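You operate a simulated robot arm through the tools that you are given. There is no shell and no other tool. Be economical: measure what you need, move in short steps, check, and stop when the job is done.

You are at the controls of a simulated two-armed robot. One attempt, no reset.

Task
Load the green tray for the model on the white card: one part from each bin showing PICK.
Fine: set the black dial, press each such bin's button once its part is out, dial back to OFF. Where these are worked on the way, their far stop is far enough and under half their travel is too little: black dial.

The check looks at the end state, three seconds after you hand in, the way a careful person would. Anything else that was tipped, shoved, dropped, spilled or broken makes it a failure.

Robot
Two 7-joint arms with two-finger parallel grippers on one trunk, on a base that drives. Base frame: it is fixed to the floor where the robot stands at the start and does not move with it; the origin is under the middle of the robot, x ahead of it, y to its left, z up; the surface under the hand at the start is at about z = 0.9. Readings come in m, degrees, newtons and seconds.
The left shoulder is at the start at [0.02, 0.17, 1.078], the right one opposite. With the tool pointing down near the work surface each hand reaches from about 0.2 to 0.68 m from the robot's upright axis, wherever it stands, measured 20 degrees to its own side. Places, roughly: black dial [0.5, 0, 1]. Payload 3.8 kg a hand.
The tool frame of a hand sits at the grasp point between the pads (the TCP): z along the fingers, y along the line on which they close. The tips reach 0.03 m beyond it. The gripper opens to 0.11 m. The fingers are 0.02 m wide and 0.01 m thick; the gripper's body (0.048 by 0.112 m) begins 0.055 m behind the TCP.
Orientation is told as [roll, pitch, yaw] about the base's x, y, z axes, in that order, counted from this pose: with the fingers straight down and closing along the base's y, the tool's x points along the base's -x, its y along +y and its z along -z.

Tools
- The arms move only by the tool jog_arm. It takes "left_moves", "right_moves" or both (then of equal length, played together; a hand with none holds still); each is one flat list of numbers, 7 for each row, row after row: the turn, a rotation vector about the tool's x, y, z in units of 8 degrees (1.0 is 8 degrees), then the shift along the tool's x, y, z in units of 30 mm (1.0 is 30 mm), then the opening, from 0 (shut) to 1 (fully open). In form: [wx, wy, wz, x, y, z, jaw, wx, wy, wz, x, y, z, jaw, ...]. A call has 1 to 20 rows; each row shifts and turns the commanded pose from where the row before left it, along the tool's axes as they then stand. A call with a number of a shift or a turn outside -1 to 1 is refused whole. Each row takes 0.2 s and may step no farther than 0.05 m and 8.6 degrees from the row before; otherwise, or with a gripper value out of range, the whole call is refused. Where a pose cannot be reached the arm comes as near as it can. A force on the tool above 40 N (or 10 N above the force at the start of the call, whichever is more), or a blocked arm, ends the call early, and 0.2 s more pass. The fingers move at their own pace (about 0.072 m/s each) and stop on an object; they squeeze with about 28 N. The grip force told is the motor's: it shows also when the fingers shut on nothing. Time passes only in rows, and 0.2 s behind the last, so rows that do not move let the fingers close. It gives the time, the measured TCP pose, the force on the tool (base axes), the opening and the grip force at its end, in the units of the frame above (readings bear some noise), with the torque about the TCP (base axes, N m) and any sound that the robot's microphone picked up.
- Cameras (640 x 400 px; columns grow to the right, rows downward): "scene" is now at [0.087, 0.0621, 1.2346]; the picture's right is [0.69, -0.72, 0.00], its down [-0.37, -0.36, -0.85] and it looks along [0.62, 0.59, -0.52] (base axes); focal length 214 px, centre (320, 200). "left" rides on the left gripper at [0.073, -0.017, -0.103] in its tool frame; the picture's right is [0.23, 0.97, 0.00], its down [-0.76, 0.18, -0.62] and it looks along [-0.61, 0.14, 0.78] (tool axes); focal length 222 px, centre (320, 200). "right" rides on the right gripper at [0.072, 0.017, -0.103] in its tool frame; the picture's right is [-0.23, 0.97, 0.00], its down [-0.76, -0.18, -0.62] and it looks along [-0.61, -0.14, 0.78] (tool axes); focal length 222 px, centre (320, 200).
- get_image(camera): a new picture of that camera. No time passes.
- slide_trunk(by): slides the trunk up (or, below 0, down) by that many m; the arms and the scene camera ride with it, the base frame stays. It gives what a move gives, with no picture.
- roll_base(legs): drives the robot by 1 to 6 legs, each [ahead, turn to the left] in m and degrees, along the robot's own axes; the way and the turn of a leg run together, so that a leg with both is an arc; at most 1.5 m and 180 degrees a leg. The arms and the cameras ride along, it lands a little off, and it stops where it bumps. It gives what a move gives.
- aim_head(pan, tilt): turns the head with the scene camera to pan (to the left, within 80 degrees either way) and tilt (down, from -29 to 69), counted from straight ahead of the robot. It gives what a move gives.
- point_at(camera, pixels): for up to 12 pixels [column, row] of the newest picture of that camera ("zoom" is the newest enlarged one), the place [x, y, z] in the base frame of the surface seen there, good to about 0.002 m. No time passes.
- inspect(camera, box): a new picture of the part [left, top, right, bottom] of that camera's present view, enlarged. No time passes.
- finish_job(): hands the job in; it is judged then, once.

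Keep the steps short. Do not move on a guess: measure, check each grasp and each placing, and mend mistakes. In all there are 80 turns and 62 pictures (those below and enlarged ones count). Leave the grippers open and the arms clear of the work at the hand-in unless told otherwise, and finish with a single line.

The tools are called as name(argument=value, ...) on one line, values as JSON. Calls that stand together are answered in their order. jog_arm: Moves the arms, as the interface text tells. Its arguments: {"type":"object","properties":{"left_moves":{"type":"array","items":{"type":"number"}},"right_moves":{"type":"array","items":{"type":"number"}}},"required":[]} The other tools are called the same way: slide_trunk (by) slides the trunk up or down; roll_base (legs) drives the base; aim_head (pan, tilt) turns the head that bears the scene camera; get_image (camera) takes a picture; point_at (camera, pixels) gives the place of the surface under pixels of a picture; inspect (camera, box) takes an enlarged picture of a part of a camera's view; finish_job () hands the job in.

At the start:

```text
time: 0.0
left_tool_pos: [0.3282, 0.3963, 1.172]
left_orientation: [0.0, 0.0, 0.1]
left_force: [-0.6, -0.3, 0.1]
left_ft_torque: [-0.01, 0.04, 0.0]
left_gripper_width: 0.1102
left_gripper_force: 0.1
right_tool_pos: [0.4175, 0.0529, 1.1837]
right_orientation: [0.0, 0.0, 0.0]
right_force: [-0.2, 0.0, 0.4]
right_ft_torque: [0.01, 0.05, -0.01]
right_gripper_width: 0.11
right_gripper_force: 0.2
trunk travel left (down, up): [-0.175, 0.395]
robot x, y, heading: [-0.0035, -0.003, -0.2]
head pan, tilt: [43.9, 31.3]
```

scene: 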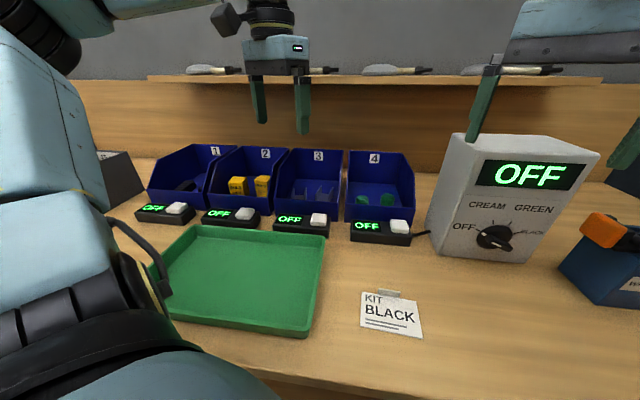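
right: 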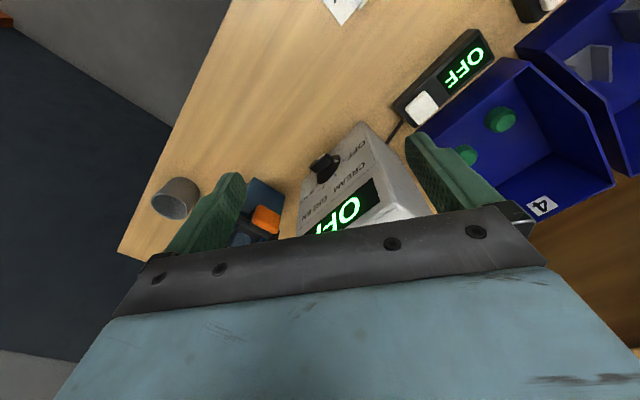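
left: 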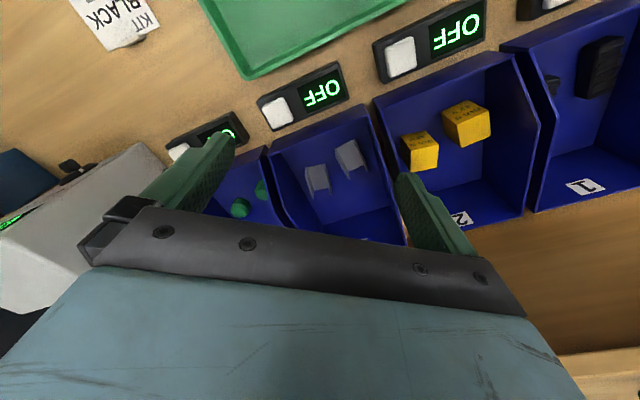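

The card reads KIT BLACK and the dial is at OFF. I'll enlarge the dial and the card.

inspect(camera="scene", box=[430, 130, 610, 270])

point_at(camera="scene", pixels=[[495, 238], [510, 248], [464, 228], [530, 232], [450, 150], [580, 170], [430, 248], [522, 262], [399, 227], [318, 220], [245, 213], [176, 208]])

inspect(camera="scene", box=[130, 130, 430, 350])

```text
2.86 times, centred on (520, 200) of scene
```

zoom: 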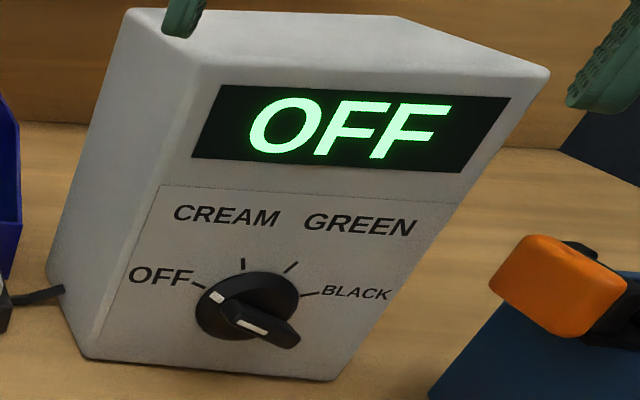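

```text
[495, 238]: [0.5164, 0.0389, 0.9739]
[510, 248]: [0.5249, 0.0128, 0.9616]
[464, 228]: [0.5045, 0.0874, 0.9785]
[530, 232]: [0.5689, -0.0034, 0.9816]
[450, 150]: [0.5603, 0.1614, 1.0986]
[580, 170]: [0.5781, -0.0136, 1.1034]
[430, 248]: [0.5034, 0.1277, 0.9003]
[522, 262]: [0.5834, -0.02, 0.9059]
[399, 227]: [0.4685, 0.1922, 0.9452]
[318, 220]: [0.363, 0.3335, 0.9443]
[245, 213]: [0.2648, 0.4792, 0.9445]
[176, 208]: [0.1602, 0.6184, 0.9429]
```

```text
1.82 times, centred on (280, 240) of scene
```

zoom: 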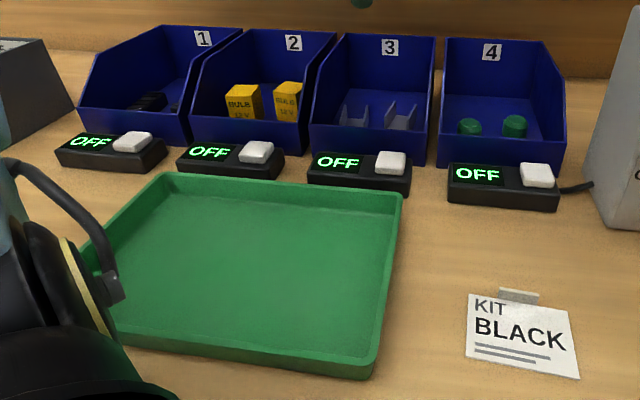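

The white mark of the knob points at OFF, and the order is OFF, CREAM, GREEN, BLACK. I'll turn the head to face the dial for a better measurement of its face.

aim_head(pan=5, tilt=30)

get_image(camera="scene")

```text
time: 1.1
left_tool_pos: [0.3279, 0.3972, 1.1719]
left_orientation: [0.0, 0.0, 0.1]
left_force: [-0.4, -0.2, 0.4]
left_ft_torque: [0.0, 0.0, -0.01]
left_gripper_width: 0.1098
left_gripper_force: 0.2
right_tool_pos: [0.417, 0.0528, 1.1834]
right_orientation: [0.0, 0.0, 0.0]
right_force: [-0.3, 0.4, 0.4]
right_ft_torque: [0.01, -0.04, 0.0]
right_gripper_width: 0.1101
right_gripper_force: 0.0
trunk travel left (down, up): [-0.175, 0.395]
robot x, y, heading: [-0.001, -0.0016, 0.1]
head pan, tilt: [5.0, 30.0]
```

```text
56 pictures are left
```

scene: 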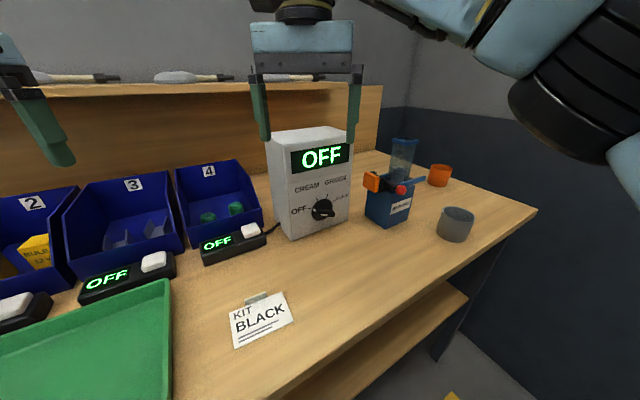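

The dial is at (322,209), seen closer to head-on. I'll enlarge it and measure points on the panel.

inspect(camera="scene", box=[270, 160, 366, 220])

get_image(camera="right")

```text
6.67 times, centred on (318, 190) of scene
```

zoom: 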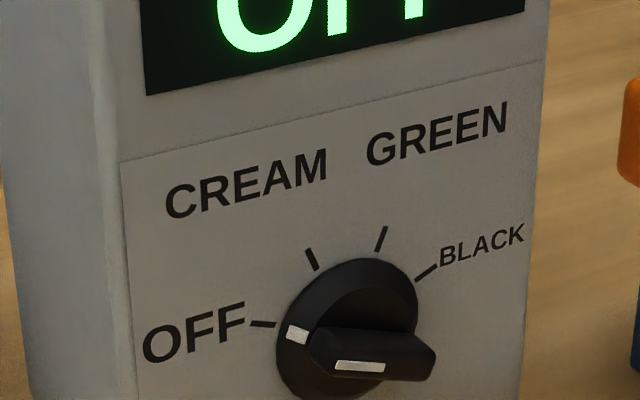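

```text
54 pictures are left
```

right: 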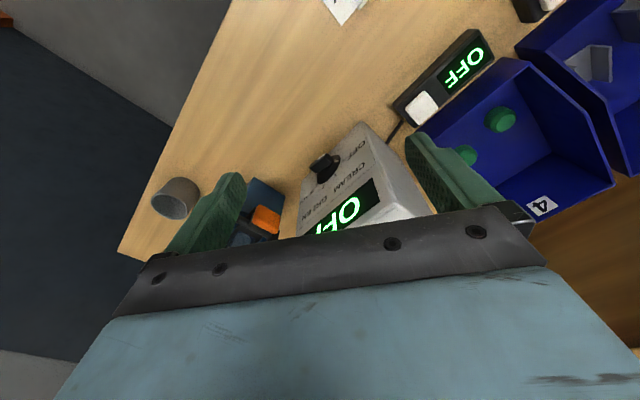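

point_at(camera="zoom", pixels=[[140, 175], [535, 90], [150, 390], [515, 280], [298, 332], [360, 366], [425, 362], [320, 350], [262, 323], [311, 259], [381, 238], [427, 271]])

inspect(camera="scene", box=[290, 185, 354, 225])

```text
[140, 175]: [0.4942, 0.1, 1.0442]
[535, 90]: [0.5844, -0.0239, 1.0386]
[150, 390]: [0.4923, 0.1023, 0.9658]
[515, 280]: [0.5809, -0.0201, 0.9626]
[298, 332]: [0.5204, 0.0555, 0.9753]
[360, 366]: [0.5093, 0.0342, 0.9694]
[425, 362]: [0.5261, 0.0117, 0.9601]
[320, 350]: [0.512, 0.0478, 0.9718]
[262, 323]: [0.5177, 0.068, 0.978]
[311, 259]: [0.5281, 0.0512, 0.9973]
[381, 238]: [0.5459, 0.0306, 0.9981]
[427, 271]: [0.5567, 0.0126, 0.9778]
```

```text
10.00 times, centred on (322, 205) of scene
```

zoom: 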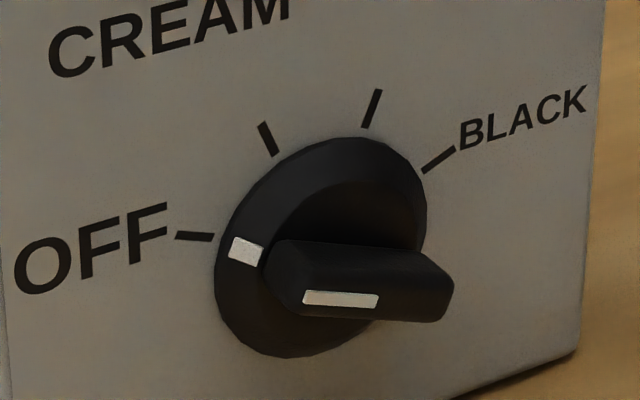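

The panel is vertical with normal about (-0.81,-0.58,0). From the tick marks, the knob centre is about (0.537,0.040,0.963), and the lever runs at about 156° (OFF), with BLACK at about 24°. I'll shut the right hand and use it as a peg: yaw it square to the panel and lean it 20° in.

jog_arm(right_moves=[0, 0, -0.892, 0, 0, 0, 0, 0, 0, -0.892, 0, 0, 0, 0, 0, 0, -0.892, 0, 0, 0, 0, 0, 0, -0.892, 0, 0, 0, 0, 0, 0, -0.892, 0, 0, 0, 0, 0, -0.833, 0, 0, 0, 0, 0, 0, -0.833, 0, 0, 0, 0, 0, 0, -0.833, 0, 0, 0, 0, 0])

```text
time: 2.9
left_tool_pos: [0.3283, 0.3967, 1.1721]
left_orientation: [0.1, 0.0, 0.1]
left_force: [-0.1, -0.2, 0.0]
left_ft_torque: [0.03, -0.01, -0.02]
left_gripper_width: 0.1102
left_gripper_force: 0.0
right_tool_pos: [0.4173, 0.0526, 1.1847]
right_orientation: [0.1, -20.1, 35.7]
right_force: [-0.8, -0.2, -0.5]
right_ft_torque: [0.02, 0.0, 0.03]
right_gripper_width: 0.0
right_gripper_force: 28.2
trunk travel left (down, up): [-0.175, 0.395]
robot x, y, heading: [-0.0029, 0.0015, -0.2]
head pan, tilt: [5.0, 30.0]
```

Yaw 35.7° and lean 20° are reached. Next I'll bring the peg near the knob, still about 30 mm farther out and 40 mm above the contact point.

jog_arm(right_moves=[0, 0, 0, 0.109, -0.665, 0.883, 0, 0, 0, 0, 0.109, -0.665, 0.883, 0, 0, 0, 0, 0.109, -0.665, 0.883, 0, 0, 0, 0, 0.109, -0.665, 0.883, 0, 0, 0, 0, 0.109, -0.665, 0.883, 0])

inspect(camera="scene", box=[256, 130, 384, 240])

get_image(camera="right")

```text
time: 4.0
left_tool_pos: [0.3299, 0.3956, 1.1728]
left_orientation: [0.0, 0.0, 0.1]
left_force: [-0.5, 0.1, 0.7]
left_ft_torque: [-0.02, -0.01, 0.01]
left_gripper_width: 0.11
left_gripper_force: 0.0
right_tool_pos: [0.501, -0.0121, 1.0537]
right_orientation: [0.1, -20.0, 35.7]
right_force: [0.1, -0.6, 0.5]
right_ft_torque: [-0.01, -0.01, -0.02]
right_gripper_width: 0.0
right_gripper_force: 27.6
trunk travel left (down, up): [-0.175, 0.395]
robot x, y, heading: [-0.0048, -0.0024, 0.0]
head pan, tilt: [5.0, 30.0]
```

```text
3.64 times, centred on (320, 185) of scene
```

zoom: 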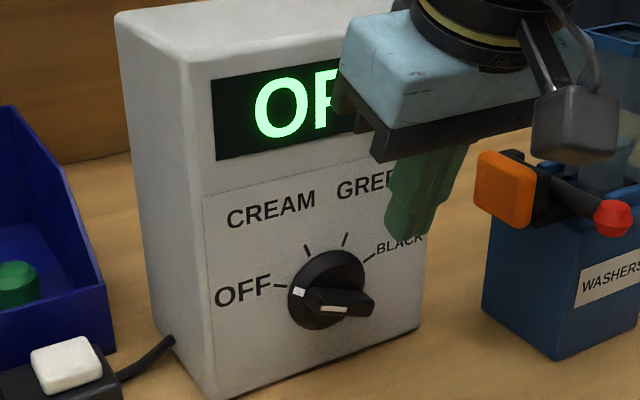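

```text
51 pictures are left
```

right: 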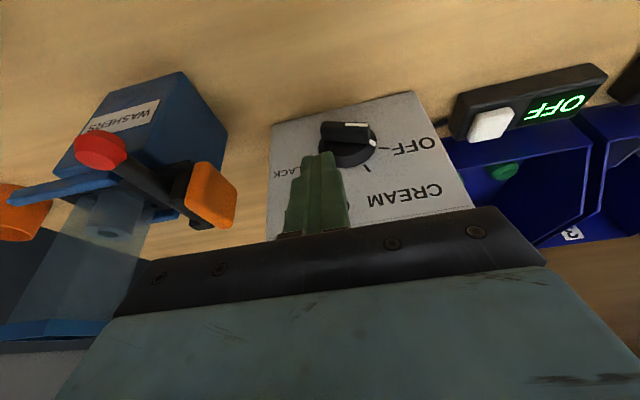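

The washer dispenser's orange flap is near the hand's right side. I'll measure the flap and the lever before going closer.

point_at(camera="right", pixels=[[232, 175], [215, 224], [100, 150], [328, 128], [350, 126], [366, 128], [345, 152], [366, 145], [320, 160]])

inspect(camera="right", box=[270, 90, 430, 190])

```text
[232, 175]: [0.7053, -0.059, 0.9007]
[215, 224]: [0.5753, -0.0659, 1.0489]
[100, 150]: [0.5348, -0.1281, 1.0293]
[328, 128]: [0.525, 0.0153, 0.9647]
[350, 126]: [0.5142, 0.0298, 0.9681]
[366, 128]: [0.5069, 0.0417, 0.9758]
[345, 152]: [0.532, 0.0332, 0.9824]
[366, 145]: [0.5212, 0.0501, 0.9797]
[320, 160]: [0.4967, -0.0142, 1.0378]
```

```text
4.00 times, centred on (350, 140) of right
```

zoom: 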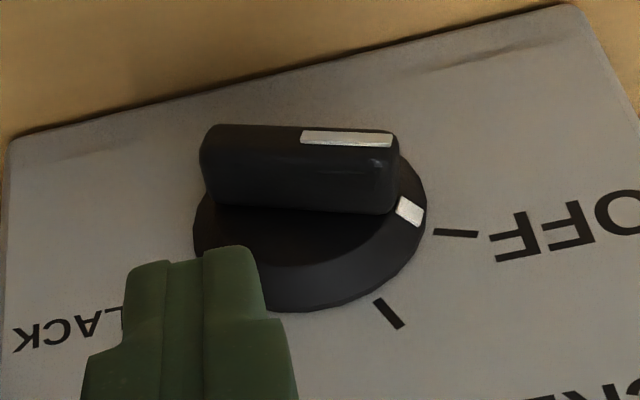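

The lever stands 8–25 mm off the panel, and the flap clears the hand by about 30 mm. I'll move in over the lever's right (tail) end and press it down by steps.

jog_arm(right_moves=[0, 0, 0, -0.21, 0.057, 0.787, 0, 0, 0, 0, -0.21, 0.057, 0.787, 0, 0, 0, 0, 0.0775, 0, 0.213, 0, 0, 0, 0, 0.0775, 0, 0.213, 0, 0, 0, 0, 0.0775, 0, 0.213, 0, 0, 0, 0, 0.0775, 0, 0.213, 0, 0, 0, 0, 0.0775, 0, 0.213, 0])

inspect(camera="scene", box=[256, 130, 384, 240])

```text
time: 5.7
left_tool_pos: [0.3289, 0.3956, 1.1722]
left_orientation: [0.0, -0.1, 0.1]
left_force: [-0.5, 0.1, 0.7]
left_ft_torque: [0.02, -0.03, 0.01]
left_gripper_width: 0.1101
left_gripper_force: 0.1
right_tool_pos: [0.5216, 0.007, 0.9792]
right_orientation: [-0.1, -20.0, 35.7]
right_force: [1.1, -2.2, 1.7]
right_ft_torque: [-0.01, -0.01, 0.02]
right_gripper_width: 0.0003
right_gripper_force: 27.9
trunk travel left (down, up): [-0.175, 0.395]
robot x, y, heading: [-0.0002, -0.0013, 0.0]
head pan, tilt: [5.0, 30.0]
```

```text
3.64 times, centred on (320, 185) of scene
```

zoom: 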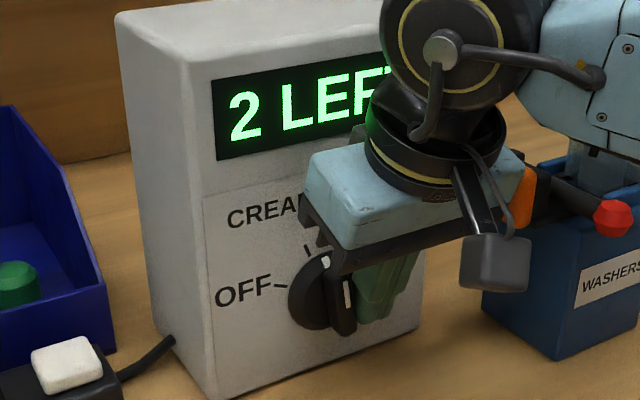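

The lever has turned to CREAM and the display lights. Next I'll lift the peg, go to the left of the lever's upper end, come down and push it right.

jog_arm(right_moves=[0, 0, 0, -0.3135, 0, -0.861, 0, 0, 0, 0, -0.3135, 0, -0.861, 0, 0, 0, 0, 0, 0.867, 0, 0, 0, 0, 0, 0, 0.867, 0, 0, 0, 0, 0, 0.3135, 0, 0.861, 0, 0, 0, 0, 0, -0.233, 0, 0, 0, 0, 0, 0, -0.233, 0, 0, 0, 0, 0, 0, -0.233, 0, 0, 0, 0, 0, 0, -0.233, 0, 0])

inspect(camera="scene", box=[256, 130, 384, 240])

```text
time: 7.7
left_tool_pos: [0.33, 0.3949, 1.171]
left_orientation: [0.0, 0.0, 0.1]
left_force: [-0.1, -0.3, 0.8]
left_ft_torque: [0.0, -0.03, 0.01]
left_gripper_width: 0.11
left_gripper_force: 0.1
right_tool_pos: [0.508, 0.028, 1.0073]
right_orientation: [0.0, -20.0, 35.6]
right_force: [0.0, -0.1, 1.2]
right_ft_torque: [-0.01, -0.01, 0.01]
right_gripper_width: 0.0
right_gripper_force: 28.2
trunk travel left (down, up): [-0.175, 0.395]
robot x, y, heading: [0.0004, -0.0, -0.2]
head pan, tilt: [5.0, 30.0]
```

```text
3.64 times, centred on (320, 185) of scene
```

zoom: 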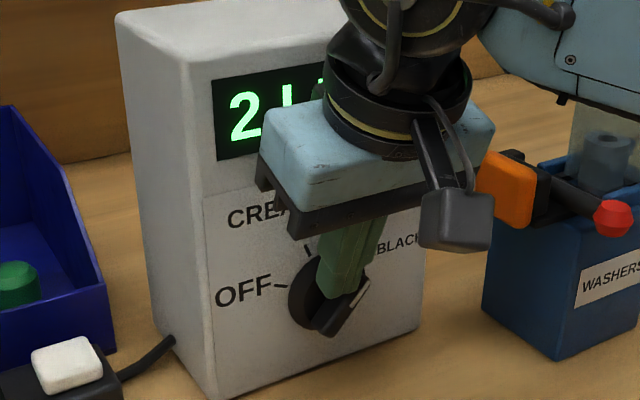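

The lever is now past GREEN. I'll lift 15 mm, go right 23 mm and press its end down to BLACK.

jog_arm(right_moves=[0, 0, 0, -0.171, 0, -0.47, 0, 0, 0, 0, 0, -0.767, 0, 0, 0, 0, 0, 0.0684, 0, 0.188, 0, 0, 0, 0, 0.0684, 0, 0.188, 0, 0, 0, 0, 0.0684, 0, 0.188, 0])

inspect(camera="scene", box=[256, 130, 384, 240])

```text
time: 8.8
left_tool_pos: [0.3278, 0.3934, 1.1744]
left_orientation: [0.2, -0.2, 0.0]
left_force: [-0.5, 0.0, 0.5]
left_ft_torque: [0.01, 0.01, -0.03]
left_gripper_width: 0.11
left_gripper_force: 0.1
right_tool_pos: [0.5229, 0.0041, 1.0085]
right_orientation: [-0.2, -20.5, 35.3]
right_force: [5.5, -23.9, 28.7]
right_ft_torque: [-0.5, -0.26, -0.17]
right_gripper_width: 0.0001
right_gripper_force: 27.9
trunk travel left (down, up): [-0.175, 0.395]
robot x, y, heading: [-0.0014, 0.0015, 0.1]
head pan, tilt: [5.0, 30.0]
```

```text
3.64 times, centred on (320, 185) of scene
```

zoom: 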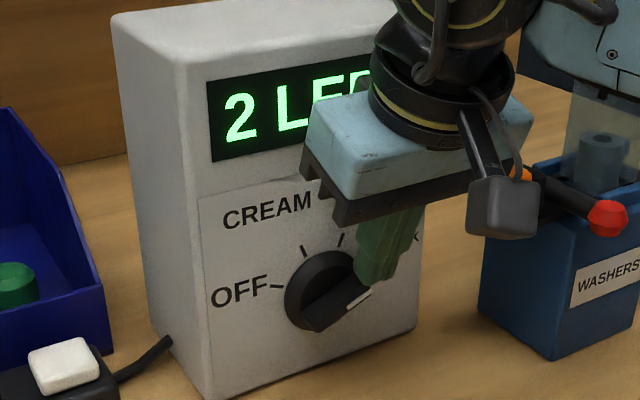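

The push met about 37 N, so it's likely at its end stop. I'll lift the hand up and back, then look at the dial.

jog_arm(right_moves=[0, 0, 0, -0.285, 0, -0.783, 0, 0, 0, 0, 0.44, -0.0, -0.75, 0, 0, 0, 0, 0.44, 0, -0.75, 0, 0, 0, 0, 0.44, 0, -0.75, 0, 0, 0, 0, 0.44, 0, -0.75, 0, 0, 0, 0, 0.44, 0, -0.75, 0.6, 0, 0, 0, 0, 0, -0.75, 0.6])

get_image(camera="scene")

inspect(camera="scene", box=[256, 130, 384, 240])

```text
time: 10.4
left_tool_pos: [0.3291, 0.3962, 1.1717]
left_orientation: [0.0, 0.1, 0.1]
left_force: [-1.0, 0.0, 0.5]
left_ft_torque: [0.01, 0.02, 0.02]
left_gripper_width: 0.1101
left_gripper_force: 0.0
right_tool_pos: [0.4307, -0.0539, 1.1323]
right_orientation: [0.0, -20.0, 35.7]
right_force: [0.2, -0.2, 0.0]
right_ft_torque: [-0.03, 0.02, 0.0]
right_gripper_width: 0.066
right_gripper_force: 0.1
trunk travel left (down, up): [-0.175, 0.395]
robot x, y, heading: [-0.0005, 0.0017, 0.3]
head pan, tilt: [5.0, 30.0]
```

```text
46 pictures are left
```

scene: 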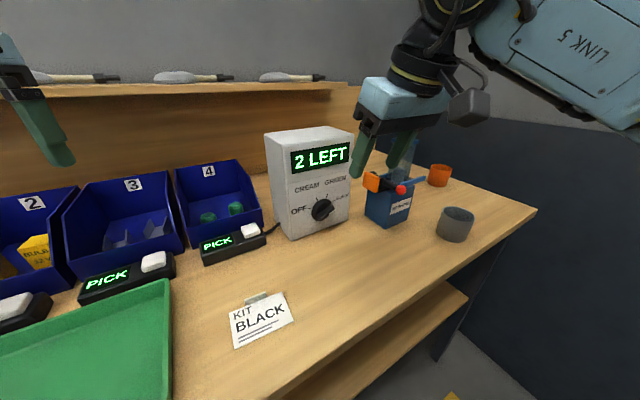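

```text
3.64 times, centred on (320, 185) of scene
```

zoom: 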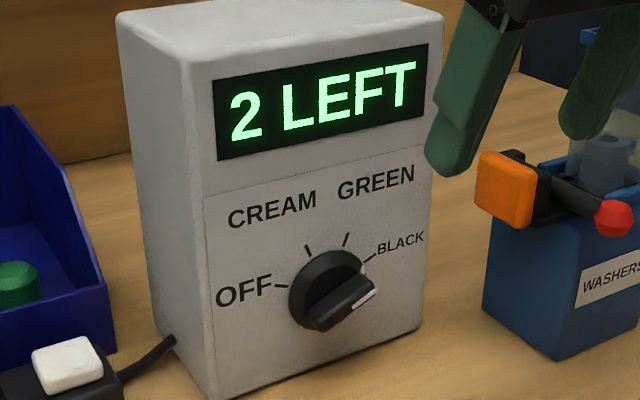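

Bins 3 and 4 show PICK, and the display reads "2 LEFT". I'll check the pointer mark from the right camera and look left at bins 1 and 2.

inspect(camera="right", box=[240, 60, 500, 220])

aim_head(pan=45, tilt=35)

get_image(camera="scene")

get_image(camera="left")

```text
2.46 times, centred on (370, 140) of right
```

zoom: 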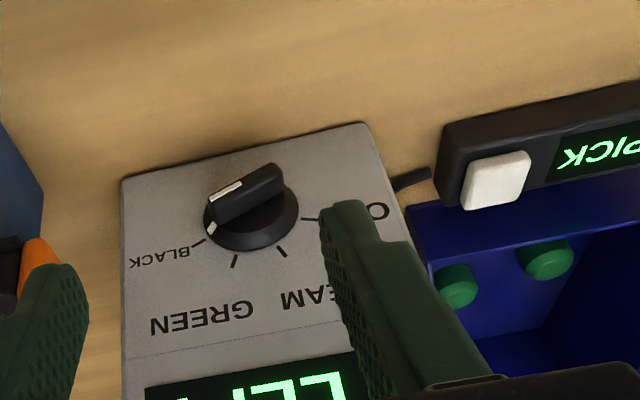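

```text
time: 11.5
left_tool_pos: [0.3286, 0.397, 1.1722]
left_orientation: [0.0, 0.0, 0.1]
left_force: [-0.3, 0.6, -0.2]
left_ft_torque: [-0.03, -0.03, -0.01]
left_gripper_width: 0.1102
left_gripper_force: 0.0
right_tool_pos: [0.4315, -0.0547, 1.1317]
right_orientation: [0.0, -20.0, 35.6]
right_force: [1.1, -0.1, 0.0]
right_ft_torque: [-0.02, 0.01, 0.0]
right_gripper_width: 0.0658
right_gripper_force: 0.1
trunk travel left (down, up): [-0.175, 0.395]
robot x, y, heading: [-0.0025, -0.0038, 0.2]
head pan, tilt: [45.0, 35.0]
```

```text
43 pictures are left
```

scene: 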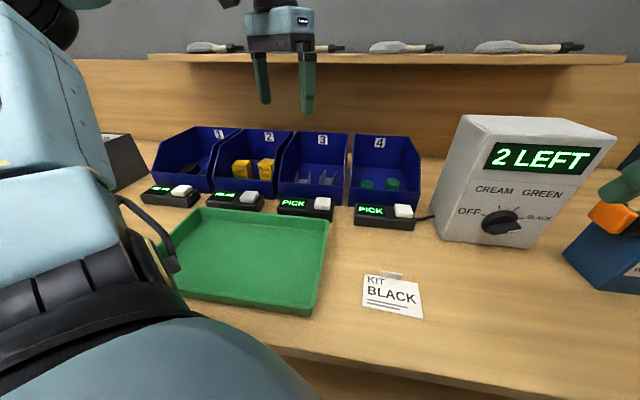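

```text
42 pictures are left
```

left: 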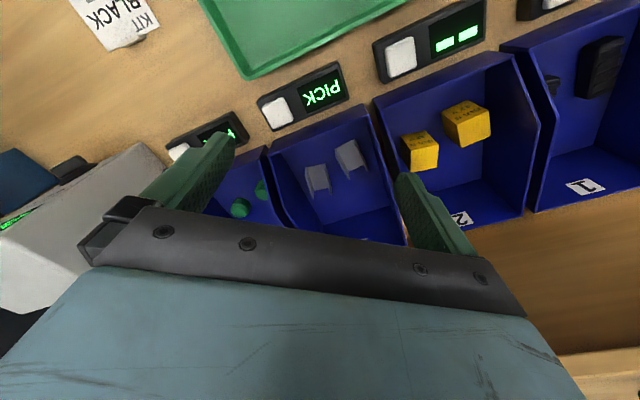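

inspect(camera="scene", box=[130, 120, 290, 220])

inspect(camera="scene", box=[270, 120, 430, 230])

```text
4.00 times, centred on (210, 170) of scene
```

zoom: 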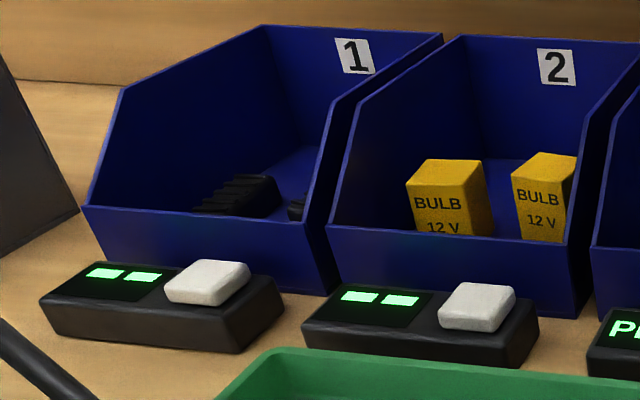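

```text
3.64 times, centred on (350, 175) of scene
```

zoom: 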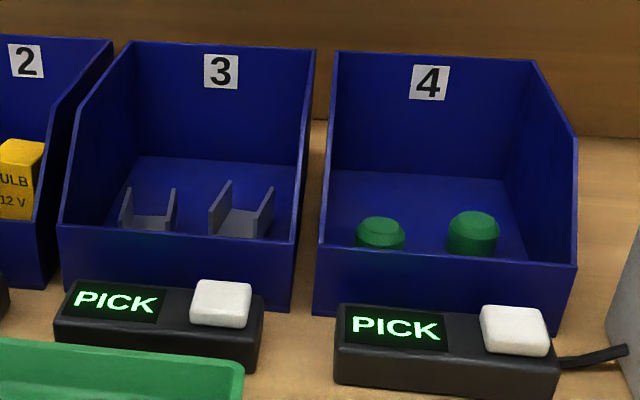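

Only bins 3 and 4 want a pick. I'll measure bin rims, parts and buttons from this enlarged picture.

point_at(camera="zoom", pixels=[[131, 42], [315, 52], [62, 228], [292, 245], [333, 54], [528, 62], [320, 248], [575, 268], [380, 222], [473, 215], [221, 288], [515, 315]])

point_at(camera="left", pixels=[[305, 168], [316, 178], [326, 167], [318, 191], [336, 145], [347, 158], [358, 145], [350, 172], [240, 205], [240, 212], [262, 187]])

inspect(camera="left", box=[220, 110, 380, 230])

```text
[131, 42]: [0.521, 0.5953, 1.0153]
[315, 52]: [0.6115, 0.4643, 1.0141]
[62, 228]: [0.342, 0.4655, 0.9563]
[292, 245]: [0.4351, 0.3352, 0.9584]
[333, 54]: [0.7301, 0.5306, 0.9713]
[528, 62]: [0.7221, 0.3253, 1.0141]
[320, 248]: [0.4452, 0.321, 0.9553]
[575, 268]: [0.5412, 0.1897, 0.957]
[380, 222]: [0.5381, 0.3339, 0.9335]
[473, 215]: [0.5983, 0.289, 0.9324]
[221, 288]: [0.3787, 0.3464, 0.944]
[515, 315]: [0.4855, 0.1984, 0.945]
```

```text
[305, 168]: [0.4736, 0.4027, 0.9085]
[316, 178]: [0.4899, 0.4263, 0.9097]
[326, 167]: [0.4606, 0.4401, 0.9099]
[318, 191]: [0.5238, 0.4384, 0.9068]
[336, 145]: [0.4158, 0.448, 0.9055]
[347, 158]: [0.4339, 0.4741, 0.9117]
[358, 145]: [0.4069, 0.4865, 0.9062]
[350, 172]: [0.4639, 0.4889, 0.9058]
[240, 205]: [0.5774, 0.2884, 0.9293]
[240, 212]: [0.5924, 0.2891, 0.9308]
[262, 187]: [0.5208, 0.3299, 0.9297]
```

```text
3.33 times, centred on (300, 170) of left
```

zoom: 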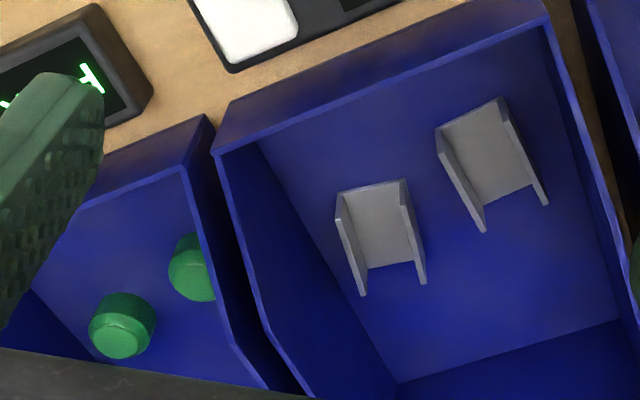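

I'll measure the clips in this zoom finely: wall top ends, inner floor and bin floor.

point_at(camera="zoom", pixels=[[338, 196], [362, 290], [404, 184], [424, 278], [375, 220], [385, 255], [440, 138], [484, 226], [502, 104], [545, 200], [490, 150], [330, 150]])

point_at(camera="left", pixels=[[335, 170], [335, 210], [300, 150], [330, 145], [285, 165], [380, 195], [240, 212], [236, 208], [247, 210], [240, 203], [262, 106], [300, 108]])

```text
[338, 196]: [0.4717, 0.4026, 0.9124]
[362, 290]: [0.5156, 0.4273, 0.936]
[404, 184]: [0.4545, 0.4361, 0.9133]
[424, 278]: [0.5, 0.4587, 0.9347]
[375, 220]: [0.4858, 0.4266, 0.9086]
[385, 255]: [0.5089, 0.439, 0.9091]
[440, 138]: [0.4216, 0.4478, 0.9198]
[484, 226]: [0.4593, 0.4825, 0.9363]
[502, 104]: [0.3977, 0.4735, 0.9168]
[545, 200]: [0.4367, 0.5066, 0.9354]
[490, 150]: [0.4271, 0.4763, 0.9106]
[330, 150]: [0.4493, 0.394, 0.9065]
```

```text
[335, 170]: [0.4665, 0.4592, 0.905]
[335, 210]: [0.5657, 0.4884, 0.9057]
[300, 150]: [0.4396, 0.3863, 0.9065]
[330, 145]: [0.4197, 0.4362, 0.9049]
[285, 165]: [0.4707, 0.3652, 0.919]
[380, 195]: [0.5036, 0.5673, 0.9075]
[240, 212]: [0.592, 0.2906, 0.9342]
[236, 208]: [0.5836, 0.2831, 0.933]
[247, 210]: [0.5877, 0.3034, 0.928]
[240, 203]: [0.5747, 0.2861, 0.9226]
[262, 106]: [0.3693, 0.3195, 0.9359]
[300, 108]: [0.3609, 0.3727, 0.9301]
```

Clip A's centre is about (0.4855,0.4312), its heading 28°, its outer width about 38 mm and its top at 0.936. Before choosing a height I need the bin side wall's rim heights beside it.

point_at(camera="left", pixels=[[272, 157], [277, 175], [284, 195], [292, 207], [299, 215], [268, 150], [362, 107], [374, 105], [390, 160], [402, 180]])

inspect(camera="left", box=[250, 90, 410, 250])

```text
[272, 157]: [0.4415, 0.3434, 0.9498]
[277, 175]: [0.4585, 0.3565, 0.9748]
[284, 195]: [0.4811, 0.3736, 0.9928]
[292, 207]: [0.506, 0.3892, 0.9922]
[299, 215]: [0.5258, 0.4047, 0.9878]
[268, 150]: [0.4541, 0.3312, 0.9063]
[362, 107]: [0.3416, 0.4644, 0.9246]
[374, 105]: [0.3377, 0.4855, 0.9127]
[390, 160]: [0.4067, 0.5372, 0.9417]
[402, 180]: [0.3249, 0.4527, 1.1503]
```

```text
2.50 times, centred on (330, 170) of left
```

zoom: 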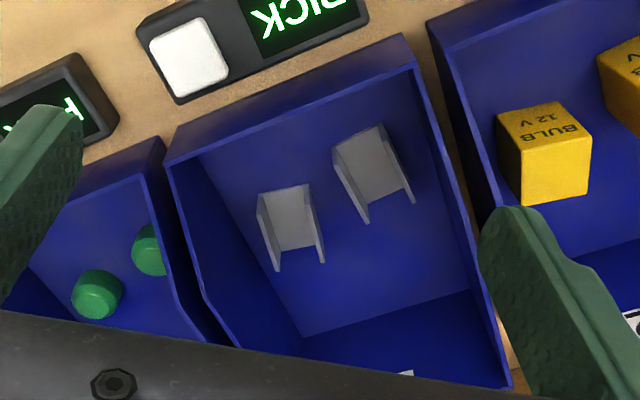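

The side wall rises to about 1.014 right beside clip A, so the wide gripper body can't straddle the whole clip. I'll grip only its left wall (midpoint about (0.477,0.447)) with a narrow opening, which clears the bin. First I'll go above it.

jog_arm(left_moves=[0, 0, -0.875, 0, 0, 0, 0.22, 0, 0, -0.875, 0, 0, 0, 0.22, 0, 0, -0.875, 0, 0, 0, 0.22, 0, 0, -0.875, 0, 0, 0, 0.22, 0, 0, 0, -0.864, -0.138, 0.622, 0.22, 0, 0, 0, -0.864, -0.138, 0.622, 0.22, 0, 0, 0, -0.864, -0.138, 0.622, 0.22, 0, 0, 0, -0.864, -0.138, 0.622, 0.22, 0, 0, 0, -0.864, -0.138, 0.622, 0.22, 0, 0, 0, -0.864, -0.138, 0.622, 0.22])

get_image(camera="left")

```text
time: 13.7
left_tool_pos: [0.4805, 0.4497, 1.059]
left_orientation: [0.1, 0.0, 28.1]
left_force: [0.4, -0.5, 0.2]
left_ft_torque: [0.0, -0.01, 0.03]
left_gripper_width: 0.0241
left_gripper_force: 0.1
right_tool_pos: [0.4325, -0.0537, 1.1329]
right_orientation: [0.0, -20.0, 35.7]
right_force: [0.5, 0.5, 0.0]
right_ft_torque: [0.02, 0.01, 0.0]
right_gripper_width: 0.066
right_gripper_force: 0.1
trunk travel left (down, up): [-0.175, 0.395]
robot x, y, heading: [0.0025, 0.0018, -0.1]
head pan, tilt: [45.0, 35.0]
```

```text
37 pictures are left
```

left: 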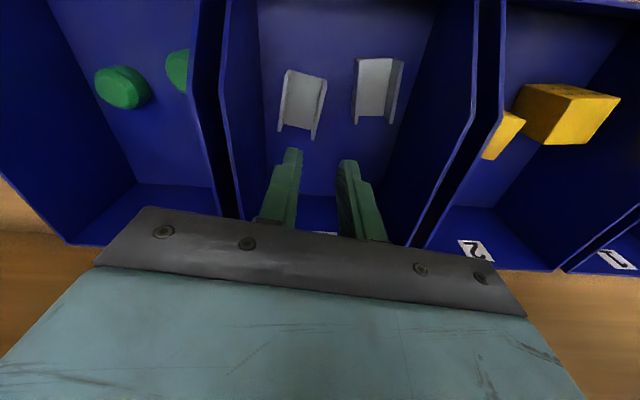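

Clip A is at px (303,103). I'll measure it again from this nearer view.

inspect(camera="left", box=[250, 50, 410, 150])

point_at(camera="zoom", pixels=[[118, 300], [155, 90], [255, 340], [300, 130], [264, 340], [307, 130], [200, 200], [295, 200], [420, 270], [405, 280]])

```text
4.00 times, centred on (330, 100) of left
```

zoom: 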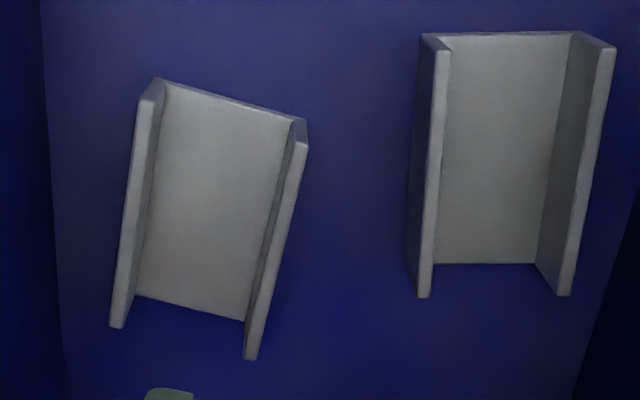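

```text
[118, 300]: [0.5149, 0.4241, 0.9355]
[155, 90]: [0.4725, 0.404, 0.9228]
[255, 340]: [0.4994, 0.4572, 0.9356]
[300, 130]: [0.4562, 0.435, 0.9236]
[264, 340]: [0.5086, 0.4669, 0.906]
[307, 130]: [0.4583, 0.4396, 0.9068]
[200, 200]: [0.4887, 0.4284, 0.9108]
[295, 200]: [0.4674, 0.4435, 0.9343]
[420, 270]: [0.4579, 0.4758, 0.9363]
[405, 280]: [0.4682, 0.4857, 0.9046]
```

Clip A's left wall lies along about 26°, with its top centre at about (0.4805,0.448). The TCP is 1.5 mm off it. I'll go down with that trim and close.

jog_arm(left_moves=[0, 0, 0.25, 0, -0.05, 0.767, 0.22, 0, 0, 0, 0, 0, 0.767, 0.22, 0, 0, 0, 0, 0, 0.767, 0.22, 0, 0, 0, 0, 0, 0.767, 0.22, 0, 0, 0, 0, 0, 0.767, 0.22, 0, 0, 0, 0, 0, 0, 0.22, 0, 0, 0, 0, 0, 0, 0, 0, 0, 0, 0, 0, 0, 0, 0, 0, 0, 0, 0, 0, 0])

get_image(camera="left")

```text
time: 15.7
left_tool_pos: [0.4767, 0.4456, 0.946]
left_orientation: [0.0, 0.0, 26.1]
left_force: [0.5, -0.5, 1.2]
left_ft_torque: [0.01, 0.02, 0.0]
left_gripper_width: 0.0033
left_gripper_force: 27.7
right_tool_pos: [0.4329, -0.0547, 1.132]
right_orientation: [0.0, -20.0, 35.6]
right_force: [-0.3, -0.2, 0.5]
right_ft_torque: [-0.02, 0.0, -0.04]
right_gripper_width: 0.0659
right_gripper_force: 0.0
trunk travel left (down, up): [-0.175, 0.395]
robot x, y, heading: [-0.0014, -0.001, 0.0]
head pan, tilt: [45.0, 35.0]
```

```text
35 pictures are left
```

left: 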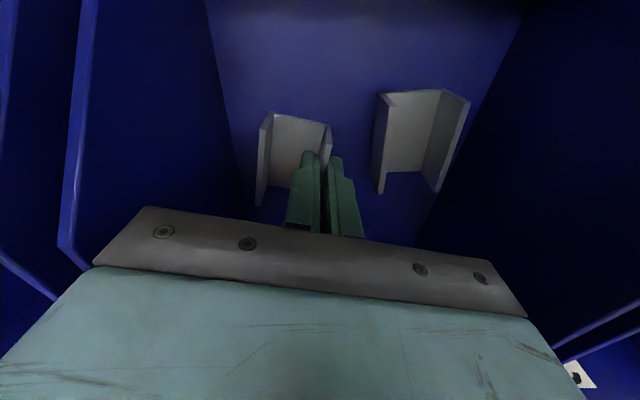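

The jaw holds at 3.3 mm, so the clip wall is gripped. I'll lift it straight up and check.

jog_arm(left_moves=[0, 0, 0, 0, 0, -0.4, 0, 0, 0, 0, 0, 0, -0.8, 0, 0, 0, 0, 0, 0, -0.8, 0, 0, 0, 0, 0, 0, -0.8, 0, 0, 0, 0, 0, 0, -0.8, 0, 0, 0, 0, 0, 0, -0.8, 0, 0, 0, 0, 0, 0, -0.8, 0])

get_image(camera="scene")

get_image(camera="left")

```text
time: 17.3
left_tool_pos: [0.4779, 0.4454, 1.1035]
left_orientation: [-0.1, 0.0, 26.1]
left_force: [0.2, 0.6, -0.7]
left_ft_torque: [0.03, 0.0, 0.0]
left_gripper_width: 0.0032
left_gripper_force: 27.7
right_tool_pos: [0.4326, -0.0537, 1.1334]
right_orientation: [0.1, -20.1, 35.7]
right_force: [0.7, 0.8, 0.1]
right_ft_torque: [-0.01, -0.01, 0.0]
right_gripper_width: 0.066
right_gripper_force: 0.0
trunk travel left (down, up): [-0.175, 0.395]
robot x, y, heading: [-0.0007, -0.0023, 0.3]
head pan, tilt: [45.0, 35.0]
```

```text
34 pictures are left
```

scene: 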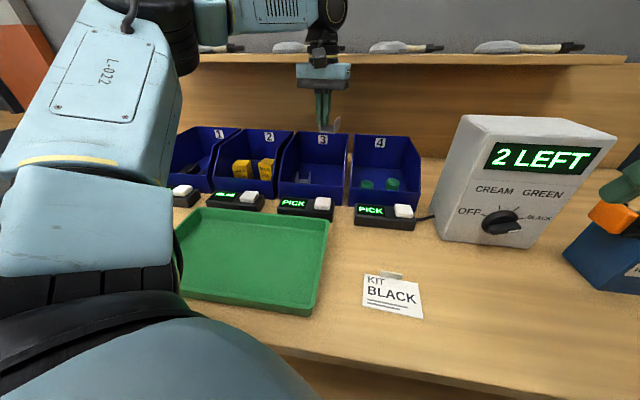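

```text
33 pictures are left
```

left: 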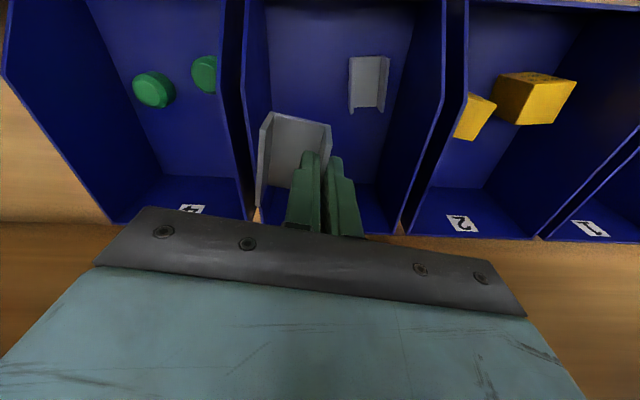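

The clip is up. Now I'll measure the tray's rim and floor and the two buttons.

point_at(camera="scene", pixels=[[199, 210], [328, 223], [308, 312], [200, 297], [210, 230], [310, 235], [290, 295], [250, 260], [323, 203], [318, 200], [402, 211], [408, 208]])

```text
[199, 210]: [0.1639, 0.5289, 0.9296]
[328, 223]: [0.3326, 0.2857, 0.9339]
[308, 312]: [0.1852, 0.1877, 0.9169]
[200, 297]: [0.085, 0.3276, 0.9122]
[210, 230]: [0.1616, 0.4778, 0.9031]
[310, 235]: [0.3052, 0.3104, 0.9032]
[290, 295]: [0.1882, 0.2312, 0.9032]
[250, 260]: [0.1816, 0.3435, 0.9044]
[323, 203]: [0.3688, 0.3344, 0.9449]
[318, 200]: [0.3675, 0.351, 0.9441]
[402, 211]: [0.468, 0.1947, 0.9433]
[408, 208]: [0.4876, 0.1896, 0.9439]
```

Tray floor is z≈0.9035, rim 0.935, centre about (0.178,0.359). I'll carry the clip at height to a TCP of (0.205,0.345).

jog_arm(left_moves=[0, 0, 0, 0.964, 0.099, 0, 0, 0, 0, 0, 0.964, 0.099, 0, 0, 0, 0, 0, 0.964, 0.099, 0, 0, 0, 0, 0, 0.964, 0.099, 0, 0, 0, 0, 0, 0.964, 0.099, 0, 0, 0, 0, 0, 0.964, 0.099, 0, 0, 0, 0, 0, 0.964, 0.099, 0, 0, 0, 0, 0, 0.964, 0.099, 0, 0, 0, 0, 0, 0.964, 0.099, 0, 0, 0, 0, 0, 0.964, 0.099, 0, 0])

get_image(camera="left")

```text
time: 19.5
left_tool_pos: [0.2047, 0.3464, 1.1031]
left_orientation: [0.0, 0.0, 26.0]
left_force: [-0.7, -0.2, -1.8]
left_ft_torque: [-0.02, 0.01, -0.02]
left_gripper_width: 0.0033
left_gripper_force: 27.2
right_tool_pos: [0.4311, -0.0546, 1.1323]
right_orientation: [0.0, -20.0, 35.8]
right_force: [0.4, -0.2, -0.7]
right_ft_torque: [-0.01, 0.0, -0.04]
right_gripper_width: 0.066
right_gripper_force: 0.1
trunk travel left (down, up): [-0.175, 0.395]
robot x, y, heading: [-0.0002, -0.002, 0.2]
head pan, tilt: [45.0, 35.0]
```

```text
32 pictures are left
```

left: 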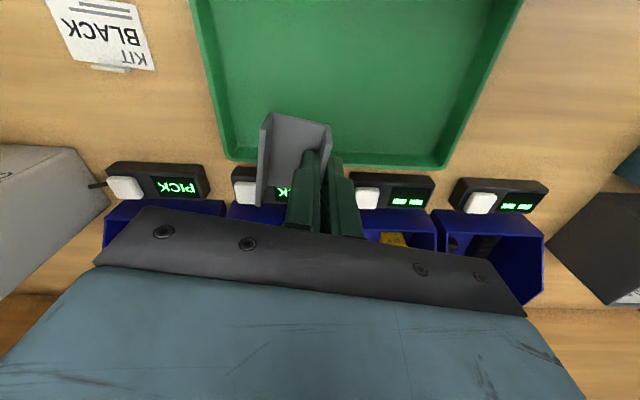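

The clip is over the tray. I'll lower it to just on the tray floor, open slightly, and rise.

jog_arm(left_moves=[0, 0, 0, 0, 0, 0.87, 0, 0, 0, 0, 0, 0, 0.87, 0, 0, 0, 0, 0, 0, 0.87, 0, 0, 0, 0, 0, 0, 0.87, 0, 0, 0, 0, 0, 0, 0.87, 0, 0, 0, 0, 0, 0, 0.87, 0, 0, 0, 0, 0, 0, 0, 0, 0, 0, 0, 0, 0, 0, 0.2, 0, 0, 0, 0, 0, 0, 0.2, 0, 0, 0, 0, 0, -0.4, 0.2, 0, 0, 0, 0, 0, -0.9, 0.2, 0, 0, 0, 0, 0, -0.9, 0.2, 0, 0, 0, 0, 0, -0.9, 0.2, 0, 0, 0, 0, 0, -0.9, 0.2, 0, 0, 0, 0, 0, -0.9, 0.2])

get_image(camera="scene")

```text
time: 22.7
left_tool_pos: [0.2269, 0.3598, 1.099]
left_orientation: [0.0, -0.1, 26.1]
left_force: [-0.3, -0.3, 0.7]
left_ft_torque: [0.02, 0.01, -0.03]
left_gripper_width: 0.0219
left_gripper_force: 0.0
left hand out of reach, approached as far as the arm can: row 4, 5, 6
right_tool_pos: [0.432, -0.0546, 1.1326]
right_orientation: [-0.1, -20.0, 35.7]
right_force: [-0.1, 0.2, 0.1]
right_ft_torque: [0.02, -0.01, -0.04]
right_gripper_width: 0.0658
right_gripper_force: 0.0
trunk travel left (down, up): [-0.175, 0.395]
robot x, y, heading: [-0.0025, 0.0002, -0.1]
head pan, tilt: [45.0, 35.0]
```

```text
31 pictures are left
```

scene: 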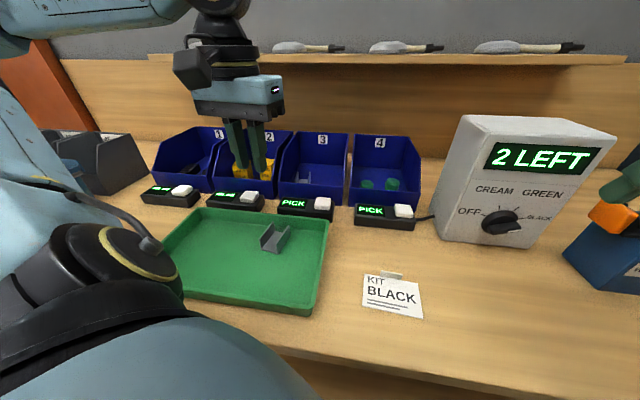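

The clip stands upright inside the tray, released about 2–3 cm farther out than planned because of reach. Next is bin 3's button at about (0.370,0.342,0.944), with the fingers shut. I'll stop 10 mm above it.

jog_arm(left_moves=[0, 0, 0, -0.805, -0.525, 0, 0, 0, 0, 0, -0.805, -0.525, 0, 0, 0, 0, 0, -0.805, -0.525, 0, 0, 0, 0, 0, -0.805, -0.525, 0, 0, 0, 0, 0, -0.805, -0.525, 0, 0, 0, 0, 0, 0, 0, 0.95, 0, 0, 0, 0, 0, 0, 0.95, 0, 0, 0, 0, 0, 0, 0.95, 0, 0, 0, 0, 0, 0, 0.95, 0])

inspect(camera="scene", box=[250, 130, 410, 230])

```text
time: 24.7
left_tool_pos: [0.3733, 0.3426, 0.9864]
left_orientation: [0.0, 0.0, 26.1]
left_force: [-0.1, -0.2, 0.2]
left_ft_torque: [-0.01, 0.01, 0.02]
left_gripper_width: 0.0
left_gripper_force: 28.0
right_tool_pos: [0.4323, -0.0536, 1.1317]
right_orientation: [0.0, -20.0, 35.8]
right_force: [-0.7, 0.1, 0.4]
right_ft_torque: [-0.04, -0.01, -0.02]
right_gripper_width: 0.066
right_gripper_force: 0.1
trunk travel left (down, up): [-0.175, 0.395]
robot x, y, heading: [-0.001, 0.0004, -0.1]
head pan, tilt: [45.0, 35.0]
```

```text
4.00 times, centred on (330, 180) of scene
```

zoom: 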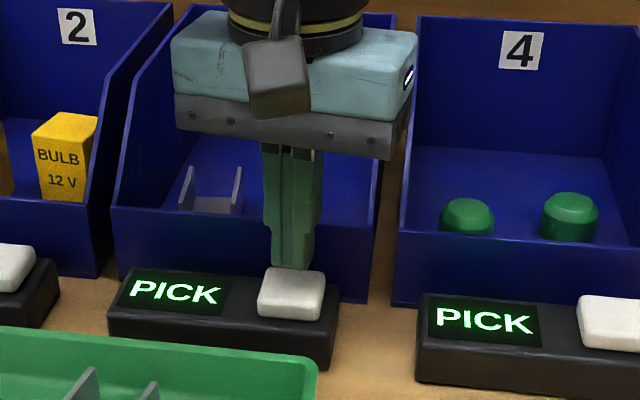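

The fingers are above the button. I'll press down in small steps about 5 mm past contact, then lift.

jog_arm(left_moves=[0, 0, 0, 0.05, 0, 0.2, 0, 0, 0, 0, 0, 0, 0.116, 0, 0, 0, 0, 0, 0, 0.116, 0, 0, 0, 0, 0, 0, 0.116, 0, 0, 0, 0, 0, 0, 0.05, 0])

inspect(camera="scene", box=[250, 130, 410, 230])

```text
time: 25.9
left_tool_pos: [0.3708, 0.3425, 0.9701]
left_orientation: [0.1, -0.1, 26.1]
left_force: [1.4, 1.0, 2.1]
left_ft_torque: [0.02, -0.02, 0.01]
left_gripper_width: 0.0001
left_gripper_force: 28.1
right_tool_pos: [0.4325, -0.0532, 1.1325]
right_orientation: [0.0, -20.0, 35.7]
right_force: [0.2, -0.5, -0.9]
right_ft_torque: [0.01, 0.01, -0.05]
right_gripper_width: 0.0658
right_gripper_force: 0.0
trunk travel left (down, up): [-0.175, 0.395]
robot x, y, heading: [0.0014, -0.0002, -0.1]
head pan, tilt: [45.0, 35.0]
heard: click
```

```text
4.00 times, centred on (330, 180) of scene
```

zoom: 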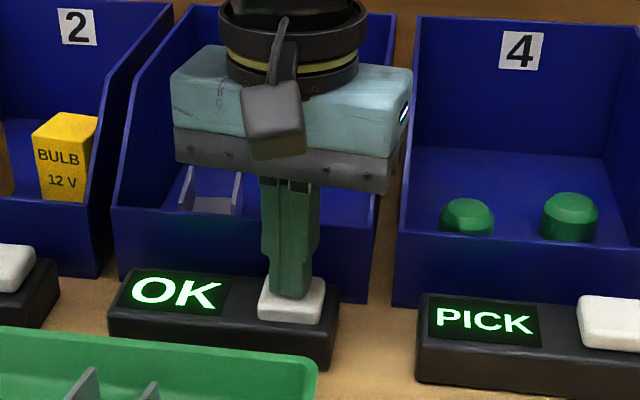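

Bin 3 shows OK with a click. Now bin 4: the right green cap at about (0.588,0.290) is best gripped with the jaws closing along the bin's depth (yaw -54°). I'll lift, go over it and turn.

jog_arm(left_moves=[0, 0, 0, 0, 0, -0.8, 0, 0, 0, 1, 0, 0, -0.8, 0, 0, 0, 1, 0, 0, -0.8, 0, 0, 0, 1, 0, 0, -0.8, 0, 0, 0, 1, 0, 0, -0.8, 0, 0, 0, 0, -0.922, -0.123, 0, 0.55, 0, 0, 0, -0.922, -0.123, 0, 0.55, 0, 0, 0, -0.922, -0.123, 0, 0.55, 0, 0, 0, -0.922, -0.123, 0, 0.55, 0, 0, 0, -0.922, -0.123, 0, 0.55, 0, 0, 0, -0.922, -0.123, 0, 0.55, 0, 0, 0, -0.922, -0.123, 0, 0.55, 0, 0, 0, -0.922, -0.123, 0, 0.55, 0, 0, 1, 0, 0, 0, 0.55, 0, 0, 1, 0, 0, 0, 0.55, 0, 0, 1, 0, 0, 0, 0.55, 0, 0, 1, 0, 0, 0, 0.55, 0, 0, 1, 0, 0, 0, 0.55, 0, 0, 1, 0, 0, 0, 0.55])

get_image(camera="left")

```text
time: 29.9
left_tool_pos: [0.5572, 0.2998, 1.0795]
left_orientation: [0.0, -0.1, -54.0]
left_force: [-0.2, -0.4, 1.2]
left_ft_torque: [0.01, 0.01, 0.03]
left_gripper_width: 0.0606
left_gripper_force: 0.1
left hand out of reach, approached as far as the arm can: row 12, 13
right_tool_pos: [0.4312, -0.054, 1.1321]
right_orientation: [0.1, -20.0, 35.7]
right_force: [0.9, 0.5, 1.4]
right_ft_torque: [-0.01, 0.0, -0.01]
right_gripper_width: 0.0661
right_gripper_force: 0.1
trunk travel left (down, up): [-0.175, 0.395]
robot x, y, heading: [-0.0005, 0.0033, -0.1]
head pan, tilt: [45.0, 35.0]
```

```text
28 pictures are left
```

left: 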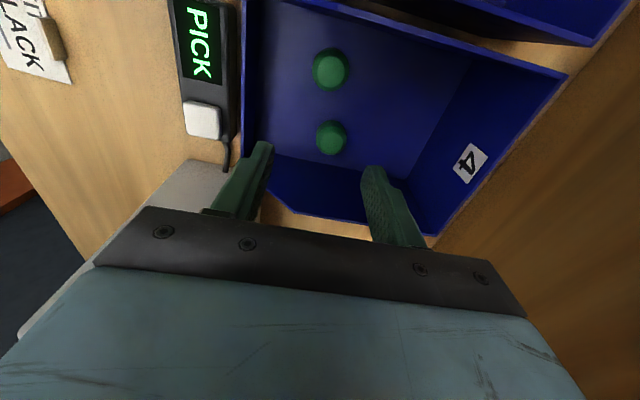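

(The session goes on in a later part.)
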